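You operate a simulated robot arm through the tools that you are given. There is no shell and no other tool. Be economical: measure what you need, move in short steps, check, and stop when the job is done.

The job below is to be done with a simulated robot arm. You get a single attempt, and the scene is never put back.

## Task
Put the bulb from the top of the dryer on the white heat chart.

It is judged by the outcome, as a careful person would: the job done as asked, and still so three seconds after it is handed in. It fails if anything else is knocked over, pushed out of place, dropped, spilled or broken.

## Robot
A 6-joint arm with a two-finger parallel gripper, fixed in place. Base frame: the origin is at the foot of the arm, x ahead of it, y to its left, z up; the work surface is at about z = -0.001. Lengths are in m, angles in rad, forces in N, time in s.
With the tool pointing down near the work surface it reaches from about 0.18 to 0.46 m from the base axis. Its first joint turns from -1.222 to 1.222 rad. Payload 1.9 kg.
The tool frame sits at the grasp point between the pads (the TCP): z along the fingers, y along the line on which they close. The tips reach 0.023 m beyond it. Largest opening 0.094 m; finger width 0.038, thickness 0.01; the body of the gripper, 0.054 by 0.096 m, starts 0.039 m behind the TCP.
Orientation is told as [roll, pitch, yaw] about the base's x, y, z axes, in that order, counted from this pose: with the fingers straight down and closing along the base's y, the tool's x points along the base's -x, its y along +y and its z along -z.

## Interface
- The arm moves only by the tool move_arm. Its argument "series" is a list that holds one entry, the list of rows, each a list of 7 numbers: the shift along the tool's x, y, z in m, then the turn, a rotation vector about the tool's x, y, z in rad, then the opening in per cent of the stroke, from 0 (shut) to 100 (fully open). In form: [[[tx, ty, tz, wx, wy, wz, gripper], ...]]. A call has 1 to 10 rows; each row shifts and turns the commanded pose from where the row before left it, along the tool's axes as they then stand. Rows are played at 5 a second. More than 0.05 m and 0.15 rad between two rows, or a gripper value outside its range, and nothing of the call is played. A pose out of reach is approached as far as the arm can. The call stops where the force on the tool passes 40 N (or 10 N more than at its start, if that is more) or the arm is blocked; 0.2 s more then pass. Each finger travels about 0.108 m/s and halts on what it meets, pressing with about 23 N; the grip force reading is that of the motor and also rises with nothing between the fingers. The clock runs only during rows and for 0.2 s after the last one: add rows that do not move to give the fingers time. The reply holds the time, the measured pose of the TCP, the force on the tool along the base axes, the opening and the grip force, in the units named above and with some noise.
- Cameras (640 x 400 px; columns grow to the right, rows downward): "scene" is fixed at [0.0521, 0.3091, 0.4264]; the picture's right is [-0.80, -0.60, 0.00], its down [-0.34, 0.45, -0.83] and it looks along [0.50, -0.66, -0.56] (base axes); focal length 214 px, centre (320, 200). "wrist" rides on the gripper at [-0.039, 0, -0.044] in the tool frame; the picture's right is [0.00, -1.00, 0.00], its down [0.97, 0.00, -0.24] and it looks along [0.24, 0.00, 0.97] (tool axes); focal length 218 px, centre (320, 200).
- camera(camera): a new picture of that camera. The clock stands still meanwhile.
- measure_at(camera, pixels): for up to 12 pixels [column, row] of the newest picture of that camera ("zoom" is the newest enlarged one), the place [x, y, z] in the base frame of the surface seen there, good to about 0.002 m. The clock stands still meanwhile.
- close_up(camera, box): a new picture of the part [left, top, right, bottom] of that camera's present view, enlarged. The clock stands still meanwhile.
- job_done(): hands the job in; it is judged then, once.

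Go step by step. Measure first, check grasps and placings, and put right what went wrong. The budget is 60 turns and 30 pictures, counting those below and the enlarged ones. Unless the task says otherwise, let go and move clear before handing in, and close with one line.

The tools are called after ">>>" by a JSON object that holds its "api" and its "payload". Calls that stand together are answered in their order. move_arm: Moves the arm, as the interface text tells. Its arguments: {"type":"object","properties":{"series":{"type":"array","items":{"type":"array","items":{"type":"array","items":{"type":"number"}}}}},"required":["series"]} The other tools are called the same way: camera (camera) takes a picture; measure_at (camera, pixels) gives the place of the surface under pixels of a picture; close_up (camera, box) takes an enlarged picture of a part of a camera's view; job_done () hands the job in.

At the start:

```text
time: 0.0
tool_pos: [0.3158, -0.0522, 0.268]
tool_rot: [0.001, 0.0, -0.002]
ft_force: [0.5, 0.0, 0.2]
opening: 0.0941
grip_force: 0.0
```

scene: 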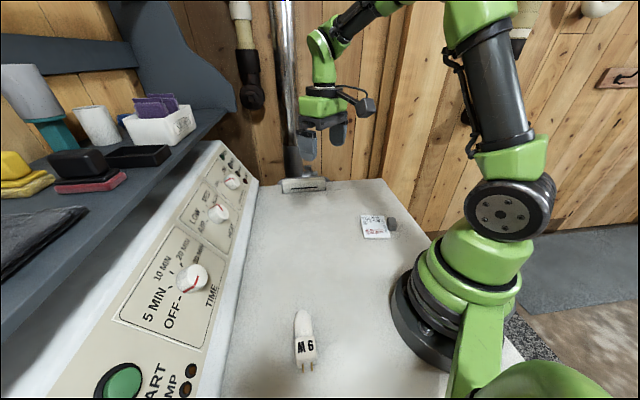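
wrist: 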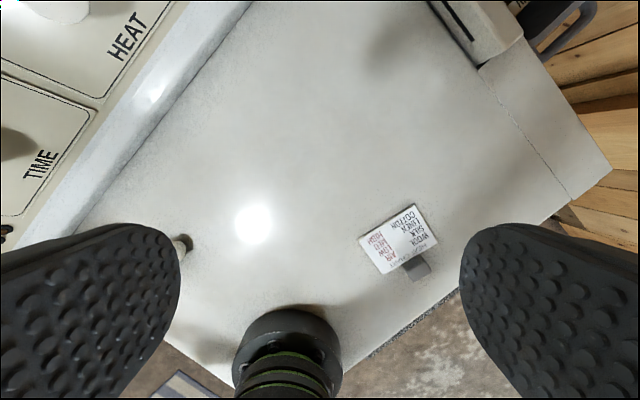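

The scene shows a white bulb-like object at about (304,340), marked "M 6", and the white chart at (375,227) with a small grey item beside it. I'll enlarge both areas.

>>> {"api": "close_up", "payload": {"camera": "scene", "box": [264, 300, 344, 380]}}

>>> {"api": "close_up", "payload": {"camera": "scene", "box": [340, 200, 420, 250]}}

>>> {"api": "measure_at", "payload": {"camera": "scene", "pixels": [[303, 314], [304, 330], [305, 347], [306, 366], [296, 345], [315, 345], [361, 216], [384, 216], [390, 238], [365, 239], [375, 227], [392, 224]]}}

```text
5.00 times, centred on (304, 340) of scene
```

zoom: 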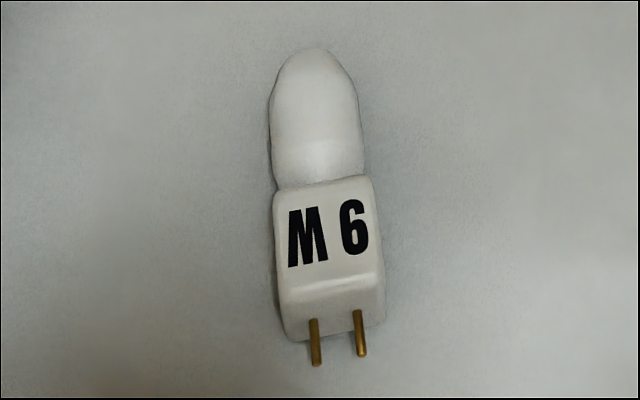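

```text
8.00 times, centred on (380, 225) of scene
```

zoom: 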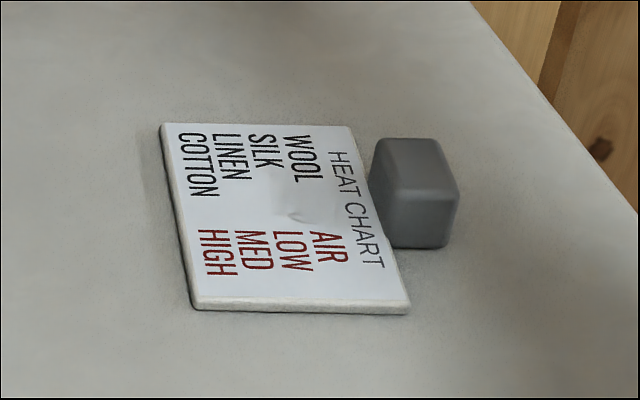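

```text
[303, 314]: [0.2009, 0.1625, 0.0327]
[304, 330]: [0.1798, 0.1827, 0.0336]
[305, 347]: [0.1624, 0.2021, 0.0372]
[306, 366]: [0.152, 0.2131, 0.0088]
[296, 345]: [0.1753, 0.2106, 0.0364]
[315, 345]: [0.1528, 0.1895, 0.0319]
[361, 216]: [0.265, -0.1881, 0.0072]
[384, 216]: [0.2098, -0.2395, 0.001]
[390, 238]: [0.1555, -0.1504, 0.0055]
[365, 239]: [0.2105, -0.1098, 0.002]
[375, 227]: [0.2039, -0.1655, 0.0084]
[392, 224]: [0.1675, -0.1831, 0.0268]
```

The bulb (M 6) lies at about (0.177, 0.186), 0.035 high. The chart is near (0.21, -0.17), with a grey block beside it. Next I measure the panel near the bulb and the chart corners more finely in the zoom.

>>> {"api": "measure_at", "payload": {"camera": "scene", "pixels": [[225, 340], [218, 345], [205, 350], [235, 300], [240, 340], [190, 280], [255, 190], [180, 130], [120, 380], [60, 230]]}}

>>> {"api": "measure_at", "payload": {"camera": "zoom", "pixels": [[168, 130], [195, 295], [405, 300], [345, 132], [285, 215], [410, 160], [395, 235], [440, 240], [375, 190], [445, 190], [230, 130], [300, 300]]}}

```text
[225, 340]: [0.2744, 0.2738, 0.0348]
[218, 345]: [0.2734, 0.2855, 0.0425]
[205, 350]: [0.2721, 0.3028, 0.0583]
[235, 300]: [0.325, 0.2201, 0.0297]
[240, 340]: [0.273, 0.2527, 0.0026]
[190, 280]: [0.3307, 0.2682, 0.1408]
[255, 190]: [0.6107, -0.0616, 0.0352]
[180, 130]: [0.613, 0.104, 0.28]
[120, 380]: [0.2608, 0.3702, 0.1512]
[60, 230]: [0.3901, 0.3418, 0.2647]
```

```text
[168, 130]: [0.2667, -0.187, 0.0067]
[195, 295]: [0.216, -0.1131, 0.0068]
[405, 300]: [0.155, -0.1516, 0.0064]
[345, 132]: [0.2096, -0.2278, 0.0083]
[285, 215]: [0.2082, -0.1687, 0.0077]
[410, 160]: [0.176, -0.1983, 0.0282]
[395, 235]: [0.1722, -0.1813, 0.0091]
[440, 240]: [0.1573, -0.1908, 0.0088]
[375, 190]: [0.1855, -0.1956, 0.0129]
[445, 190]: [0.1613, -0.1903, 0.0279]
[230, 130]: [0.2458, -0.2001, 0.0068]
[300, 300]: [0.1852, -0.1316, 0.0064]
```

The chart centre is about (0.212, -0.170), with its long axis along (0.57, -0.82). The panel wall is about 0.11 m from the bulb, so there's room. I'll move above the bulb first.

>>> {"api": "move_arm", "payload": {"series": [[[0.0232, 0.0397, 0, 0, 0, 0, 100], [0.0232, 0.0397, 0, 0, 0, 0, 100], [0.0232, 0.0397, 0, 0, 0, 0, 100], [0.0232, 0.0397, 0, 0, 0, 0, 100], [0.0232, 0.0397, 0, 0, 0, 0, 100], [0.0232, 0.0397, 0, 0, 0, 0, 100]]]}}

>>> {"api": "move_arm", "payload": {"series": [[[0, 0, 0.015, 0, 0, 0.133, 100], [0, 0, 0.015, 0, 0, 0.133, 100], [0, 0, 0.015, 0, 0, 0.133, 100], [0, 0, 0.015, 0, 0, 0.133, 100], [0, 0, 0.015, 0, 0, 0.133, 100], [0, 0, 0.015, 0, 0, 0.133, 100], [0, 0, 0, 0, 0, 0, 100]]]}}

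>>> {"api": "camera", "payload": {"camera": "wrist"}}

```text
time: 1.4
tool_pos: [0.1772, 0.1858, 0.2713]
tool_rot: [0.001, 0.001, 0.0]
ft_force: [-0.7, -0.2, 0.8]
opening: 0.0941
grip_force: 0.1
```

```text
time: 3.0
tool_pos: [0.1772, 0.1861, 0.1795]
tool_rot: [-0.001, 0.001, -0.802]
ft_force: [-0.5, -0.1, 1.2]
opening: 0.094
grip_force: 0.1
```

```text
25 pictures are left
```

wrist: 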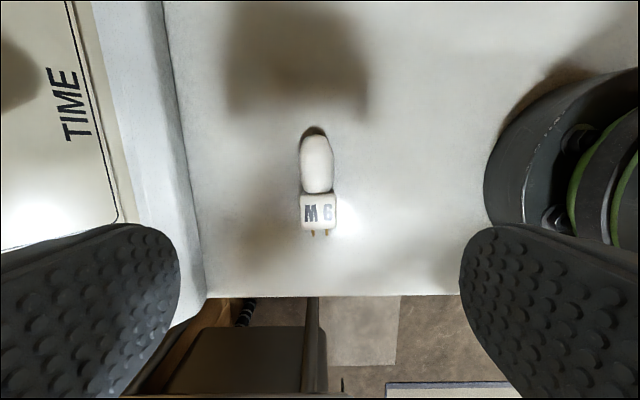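

The bulb at (317,185) stands nearly aligned with the tool. I'll measure its outline from above.

>>> {"api": "measure_at", "payload": {"camera": "wrist", "pixels": [[315, 138], [317, 165], [304, 165], [331, 165], [318, 195], [318, 212], [302, 212], [335, 212], [318, 226], [319, 228], [326, 233], [318, 188]]}}

>>> {"api": "close_up", "payload": {"camera": "wrist", "box": [260, 120, 380, 240]}}

```text
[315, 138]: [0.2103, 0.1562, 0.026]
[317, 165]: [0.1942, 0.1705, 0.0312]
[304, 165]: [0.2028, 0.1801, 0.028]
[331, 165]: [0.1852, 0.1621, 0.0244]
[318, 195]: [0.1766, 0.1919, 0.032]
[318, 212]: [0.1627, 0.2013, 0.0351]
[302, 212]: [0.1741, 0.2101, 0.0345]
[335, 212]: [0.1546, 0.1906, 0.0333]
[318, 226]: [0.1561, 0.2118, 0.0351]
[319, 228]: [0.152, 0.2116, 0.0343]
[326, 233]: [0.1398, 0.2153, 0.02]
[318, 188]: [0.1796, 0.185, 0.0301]
```

```text
3.33 times, centred on (320, 180) of wrist
```

zoom: 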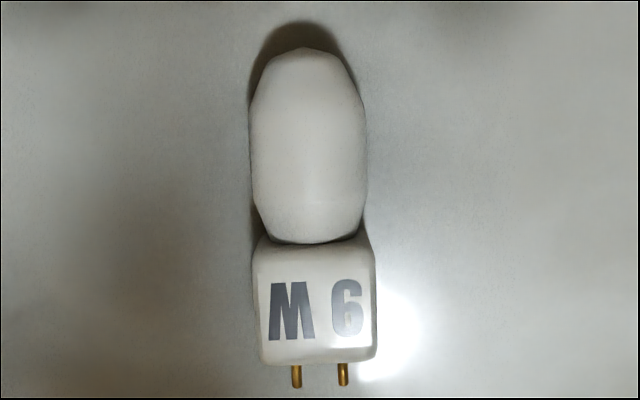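

The bulb's square base sits at about (0.164, 0.200), about 0.032 wide, with flat sides parallel to the fingers. I'll slide 0.0145 back and descend to z≈0.03 over it.

>>> {"api": "move_arm", "payload": {"series": [[[0.0145, 0, 0.03, 0, 0, 0, 100], [0, 0, 0.035, 0, 0, 0, 100], [0, 0, 0.035, 0, 0, 0, 100], [0, 0, 0.03, 0, 0, 0, 100], [0, 0, 0.012, 0, 0, 0, 100], [0, 0, 0.008, 0, 0, 0, 100], [0, 0, 0, 0, 0, 0, 100]]]}}

>>> {"api": "camera", "payload": {"camera": "wrist"}}

>>> {"api": "camera", "payload": {"camera": "scene"}}

```text
time: 4.6
tool_pos: [0.1671, 0.1964, 0.0306]
tool_rot: [0.002, -0.001, -0.799]
ft_force: [0.5, 0.5, -0.9]
opening: 0.0938
grip_force: 0.1
```

```text
23 pictures are left
```

wrist: 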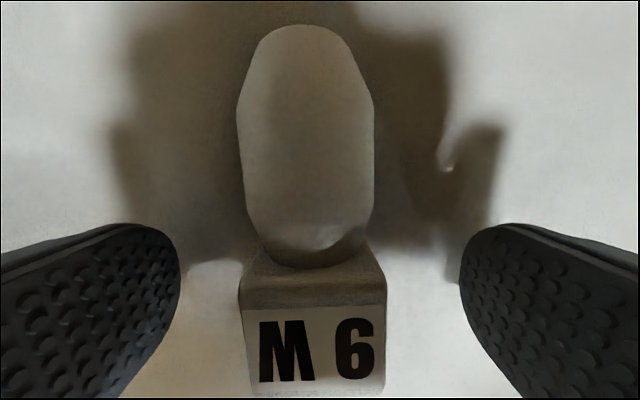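

```text
22 pictures are left
```

scene: 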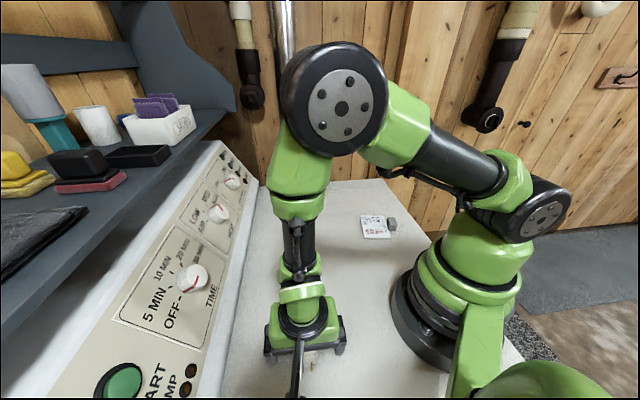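

The fingers straddle the base, which is offset about 7 px to the left (313 vs 320). I'll shift 1.5 mm and close.

>>> {"api": "move_arm", "payload": {"series": [[[0, 0.0015, 0, 0, 0, 0, 100], [0, 0, 0, 0, 0, 0, 70], [0, 0, 0, 0, 0, 0, 45], [0, 0, 0, 0, 0, 0, 25], [0, 0, 0, 0, 0, 0, 25], [0, 0, 0, 0, 0, 0, 25]]]}}

```text
time: 6.0
tool_pos: [0.1683, 0.1973, 0.03]
tool_rot: [-0.001, 0.001, -0.799]
ft_force: [0.4, 0.1, -0.1]
opening: 0.0333
grip_force: 22.8
```

Gripped at 33 mm opening with 23 N. I'll lift a little and look.

>>> {"api": "move_arm", "payload": {"series": [[[0, 0, -0.01, 0, 0, 0, 20], [0, 0, -0.02, 0, 0, 0, 20], [0, 0, -0.03, 0, 0, 0, 20], [0, 0, -0.04, 0, 0, 0, 20], [0, 0, 0, 0, 0, 0, 20]]]}}

>>> {"api": "camera", "payload": {"camera": "wrist"}}

>>> {"api": "close_up", "payload": {"camera": "scene", "box": [224, 260, 384, 360]}}

```text
time: 7.2
tool_pos: [0.1672, 0.1962, 0.1305]
tool_rot: [0.0, 0.002, -0.8]
ft_force: [0.3, -1.2, -0.8]
opening: 0.0333
grip_force: 23.0
```

```text
21 pictures are left
```

wrist: 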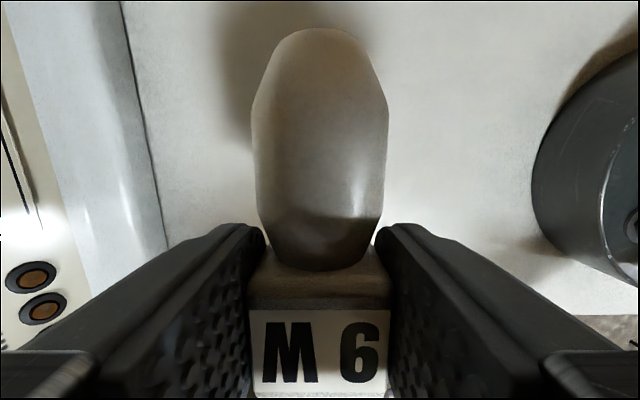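

```text
4.00 times, centred on (304, 310) of scene
```

zoom: 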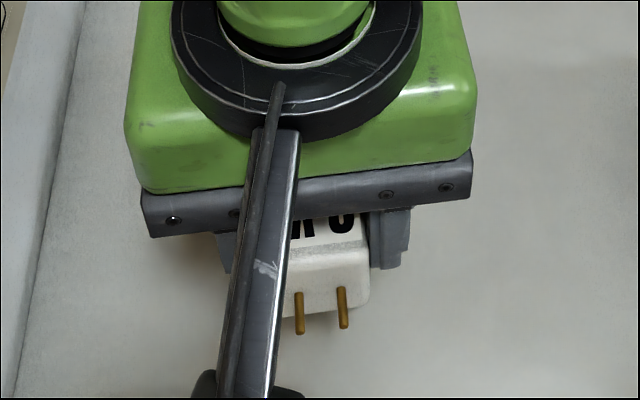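

The bulb is held firmly and level. I'll carry it around in front of the base at z≈0.16 towards the chart, keeping the yaw for now.

>>> {"api": "move_arm", "payload": {"series": [[[-0.0396, -0.007, -0.006, 0, 0, 0, 20], [-0.0396, -0.007, -0.006, 0, 0, 0, 20], [-0.0396, -0.007, -0.006, 0, 0, 0, 20], [-0.0396, -0.007, -0.006, 0, 0, 0, 20], [-0.0396, -0.007, -0.006, 0, 0, 0, 20], [-0.0156, -0.0358, 0, 0, 0, 0, 20], [-0.0156, -0.0358, 0, 0, 0, 0, 20], [-0.0156, -0.0358, 0, 0, 0, 0, 20], [-0.0156, -0.0358, 0, 0, 0, 0, 20], [-0.0156, -0.0358, 0, 0, 0, 0, 20]]]}}

>>> {"api": "move_arm", "payload": {"series": [[[0, 0, 0, 0, 0, 0.082, 20], [0, 0, 0, 0, 0, 0.081, 20], [0, 0, 0, 0, 0, 0, 20]]]}}

>>> {"api": "camera", "payload": {"camera": "wrist"}}

>>> {"api": "camera", "payload": {"camera": "scene"}}

```text
time: 9.4
tool_pos: [0.2068, -0.1498, 0.1604]
tool_rot: [0.0, -0.001, -0.797]
ft_force: [-0.4, -0.1, -0.6]
opening: 0.0336
grip_force: 23.1
```

```text
time: 10.2
tool_pos: [0.2077, -0.1484, 0.1583]
tool_rot: [0.0, -0.001, -0.964]
ft_force: [0.7, -0.7, -0.3]
opening: 0.0334
grip_force: 22.3
```

```text
19 pictures are left
```

wrist: 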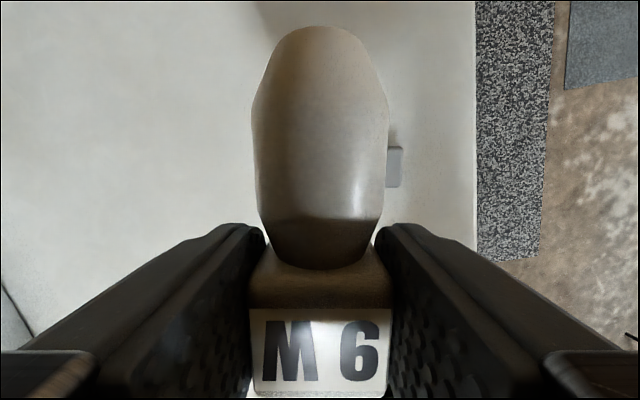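

```text
18 pictures are left
```

scene: 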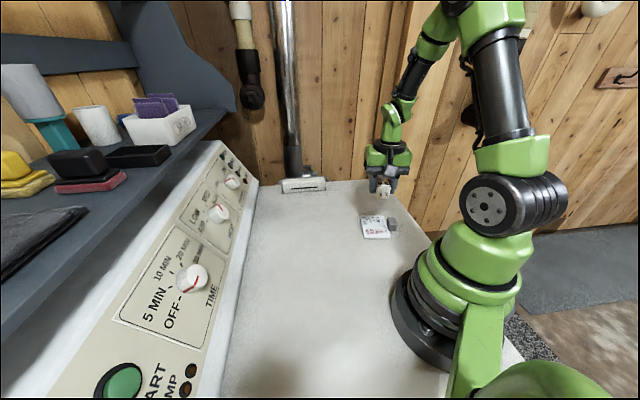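

The block's edges at (394,167) run vertical in the wrist view, so the bulb is aligned with the chart. I'll descend to just above the chart (z≈0.055) and check.

>>> {"api": "move_arm", "payload": {"series": [[[0, 0, 0.03, 0, 0, 0, 20], [0, 0, 0.03, 0, 0, 0, 20], [0, 0, 0.025, 0, 0, 0, 20], [0, 0, 0.02, 0, 0, 0, 20], [0, 0, 0, 0, 0, 0, 20]]]}}

>>> {"api": "close_up", "payload": {"camera": "scene", "box": [330, 170, 426, 250]}}

>>> {"api": "camera", "payload": {"camera": "wrist"}}

```text
time: 11.4
tool_pos: [0.2072, -0.1509, 0.0547]
tool_rot: [0.002, 0.0, -0.961]
ft_force: [-0.9, 0.0, -0.2]
opening: 0.0334
grip_force: 23.1
```

```text
5.00 times, centred on (378, 210) of scene
```

zoom: 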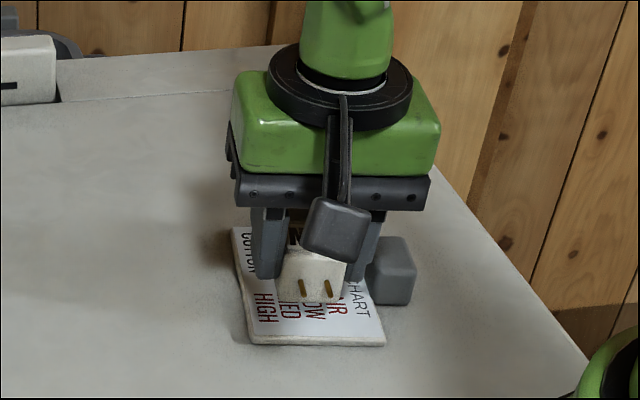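

```text
16 pictures are left
```

wrist: 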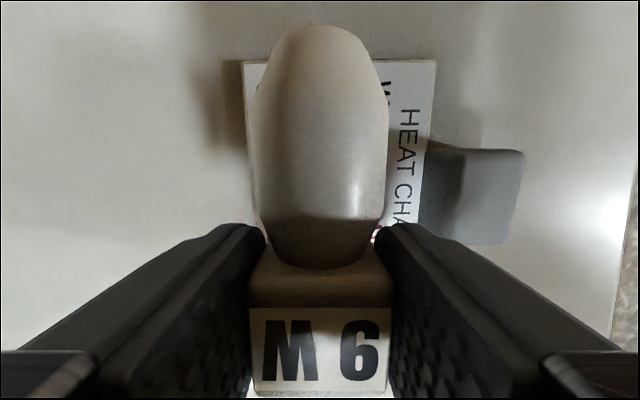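

The bulb hangs over the chart, shifted about 7 mm away from the block as planned. I'll check the tip against the chart's far edge.

>>> {"api": "measure_at", "payload": {"camera": "wrist", "pixels": [[320, 29], [320, 60], [247, 66], [430, 64], [258, 110], [384, 110], [320, 385], [424, 150]]}}

>>> {"api": "measure_at", "payload": {"camera": "zoom", "pixels": [[255, 335], [380, 340], [315, 338], [303, 290], [330, 290], [315, 265], [375, 270], [315, 310]]}}

```text
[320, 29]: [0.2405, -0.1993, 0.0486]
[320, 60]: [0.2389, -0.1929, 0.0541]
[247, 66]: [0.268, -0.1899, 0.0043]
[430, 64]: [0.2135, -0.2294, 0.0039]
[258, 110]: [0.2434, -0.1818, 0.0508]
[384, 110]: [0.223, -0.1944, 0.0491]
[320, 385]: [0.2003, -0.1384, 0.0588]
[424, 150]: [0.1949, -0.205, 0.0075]
```

```text
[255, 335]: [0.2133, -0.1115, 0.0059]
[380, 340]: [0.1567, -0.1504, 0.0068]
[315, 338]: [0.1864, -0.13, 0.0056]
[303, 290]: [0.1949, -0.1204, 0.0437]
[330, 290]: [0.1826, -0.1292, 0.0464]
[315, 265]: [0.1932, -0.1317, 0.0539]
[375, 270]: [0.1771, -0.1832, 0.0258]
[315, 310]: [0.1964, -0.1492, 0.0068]
```

The bulb centre is at about (0.218, -0.166) and lies within the chart outline lengthwise and crosswise. Lowering to just about contact.

>>> {"api": "move_arm", "payload": {"series": [[[0, 0, 0.008, 0, 0, 0, 20], [0, 0, 0.005, 0, 0, 0, 20], [0, 0, 0.002, 0, 0, 0, 20], [0, 0, 0, 0, 0, 0, 20]]]}}

```text
time: 12.4
tool_pos: [0.2065, -0.1498, 0.0383]
tool_rot: [0.0, 0.0, -0.963]
ft_force: [0.1, -0.6, -0.1]
opening: 0.0335
grip_force: 23.1
```

No contact force is seen yet, so I'll go down in 0.7 mm steps.

>>> {"api": "move_arm", "payload": {"series": [[[0, 0, 0.0007, 0, 0, 0, 20], [0, 0, 0.0007, 0, 0, 0, 20], [0, 0, 0, 0, 0, 0, 20]]]}}

>>> {"api": "close_up", "payload": {"camera": "scene", "box": [338, 190, 418, 240]}}

```text
time: 13.2
tool_pos: [0.2075, -0.1502, 0.0374]
tool_rot: [-0.001, -0.001, -0.961]
ft_force: [-0.4, -0.2, -0.3]
opening: 0.0337
grip_force: 22.7
```

```text
8.00 times, centred on (378, 215) of scene
```

zoom: 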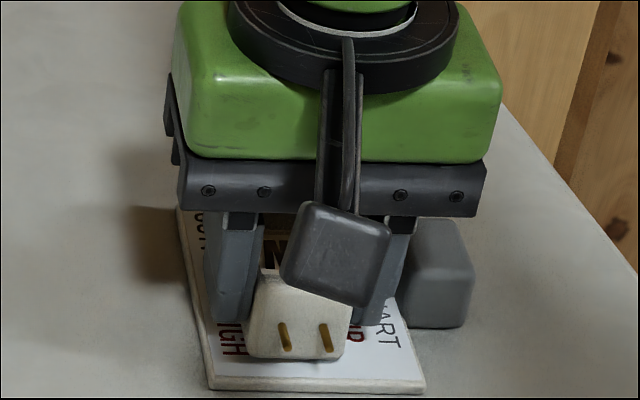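

Almost touching; still no force. Two more small steps down.

>>> {"api": "move_arm", "payload": {"series": [[[0, 0, 0.0007, 0, 0, 0, 20], [0, 0, 0, 0, 0, 0, 20]]]}}

>>> {"api": "move_arm", "payload": {"series": [[[0, 0, 0.0007, 0, 0, 0, 20], [0, 0, 0, 0, 0, 0, 20]]]}}

```text
time: 13.8
tool_pos: [0.2075, -0.1493, 0.0375]
tool_rot: [0.0, 0.0, -0.963]
ft_force: [0.1, 0.0, -0.5]
opening: 0.0335
grip_force: 23.2
```

```text
time: 14.4
tool_pos: [0.2085, -0.1486, 0.036]
tool_rot: [-0.001, 0.0, -0.962]
ft_force: [0.2, 0.5, -1.9]
opening: 0.0333
grip_force: 22.8
```

A slight force (-1.9 N) may be the start of contact. One more small step to confirm.

>>> {"api": "move_arm", "payload": {"series": [[[0, 0, 0.0006, 0, 0, 0, 20], [0, 0, 0, 0, 0, 0, 20]]]}}

```text
time: 15.0
tool_pos: [0.2082, -0.1508, 0.036]
tool_rot: [0.0, 0.001, -0.962]
ft_force: [-0.3, -0.6, -0.6]
opening: 0.0331
grip_force: 23.1
```

>>> {"api": "move_arm", "payload": {"series": [[[0, 0, 0.0007, 0, 0, 0, 20], [0, 0, 0, 0, 0, 0, 20]]]}}

>>> {"api": "close_up", "payload": {"camera": "scene", "box": [354, 205, 402, 235]}}

```text
time: 15.6
tool_pos: [0.2065, -0.149, 0.0354]
tool_rot: [0.002, -0.001, -0.96]
ft_force: [-2.7, -0.7, 14.9]
opening: 0.0333
grip_force: 23.2
```

```text
13.33 times, centred on (378, 220) of scene
```

zoom: 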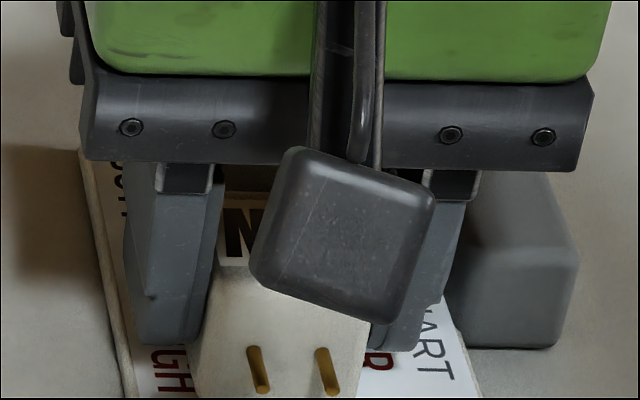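

Contact is confirmed by the 15 N upward force. I'll ease up 0.5 mm, then open only to about 50 mm so the finger stays clear of the grey block.

>>> {"api": "move_arm", "payload": {"series": [[[0, 0, -0.0005, 0, 0, 0, 20], [0, 0, 0, 0, 0, 0, 36], [0, 0, 0, 0, 0, 0, 40], [0, 0, 0, 0, 0, 0, 46], [0, 0, 0, 0, 0, 0, 50], [0, 0, 0, 0, 0, 0, 50]]]}}

>>> {"api": "camera", "payload": {"camera": "wrist"}}

```text
time: 17.0
tool_pos: [0.2083, -0.149, 0.0356]
tool_rot: [0.0, -0.001, -0.962]
ft_force: [0.0, 0.6, 0.7]
opening: 0.0469
grip_force: 0.1
```

```text
13 pictures are left
```

wrist: 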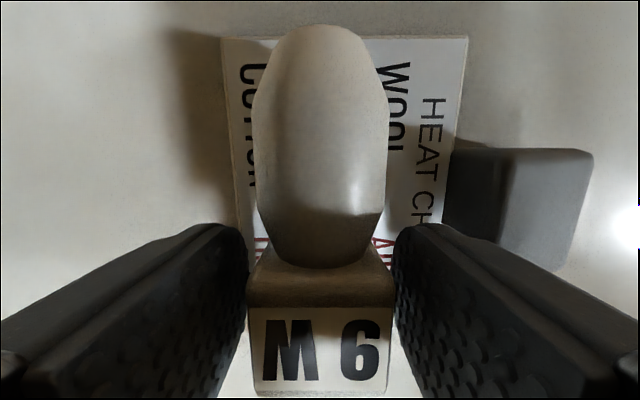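

The bulb is released and lies still on the chart, with both fingers clear of it. Now I'll go straight up.

>>> {"api": "move_arm", "payload": {"series": [[[0, 0, -0.01, 0, 0, 0, 50], [0, 0, -0.02, 0, 0, 0, 50], [0, 0, -0.03, 0, 0, 0, 50], [0, 0, -0.04, 0, 0, 0, 50], [0, 0, -0.03, 0, 0, 0, 50], [0, 0, 0, 0, 0, 0, 50]]]}}

>>> {"api": "camera", "payload": {"camera": "wrist"}}

>>> {"api": "close_up", "payload": {"camera": "scene", "box": [338, 190, 418, 240]}}

```text
time: 18.4
tool_pos: [0.2079, -0.1489, 0.1659]
tool_rot: [-0.002, 0.0, -0.962]
ft_force: [-0.2, 0.2, 0.0]
opening: 0.047
grip_force: 0.0
```

```text
12 pictures are left
```

wrist: 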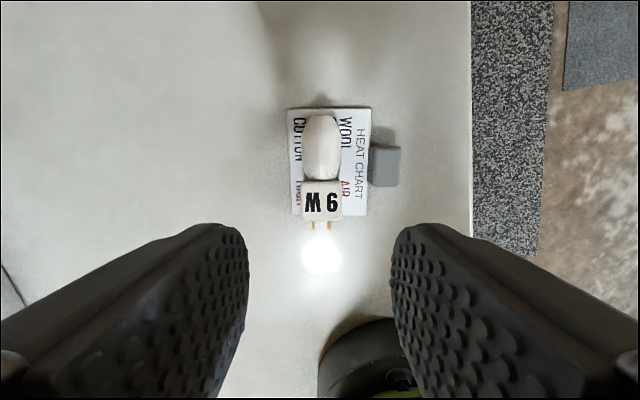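

```text
8.00 times, centred on (378, 215) of scene
```

zoom: 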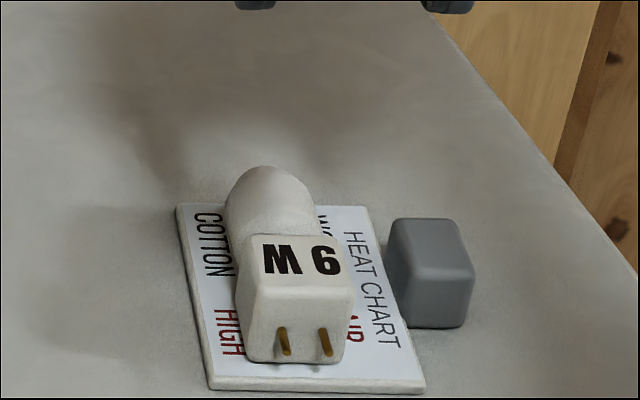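

The bulb rests flat on the heat chart (body fully inside the outline), the chart and block haven't moved, and the gripper is clear. I'm handing it in.

>>> {"api": "job_done", "payload": {}}

```text
The job is handed in.
```

The bulb from the top of the dryer is lying on the white heat chart. The gripper has let go and moved clear, and nothing else was disturbed.
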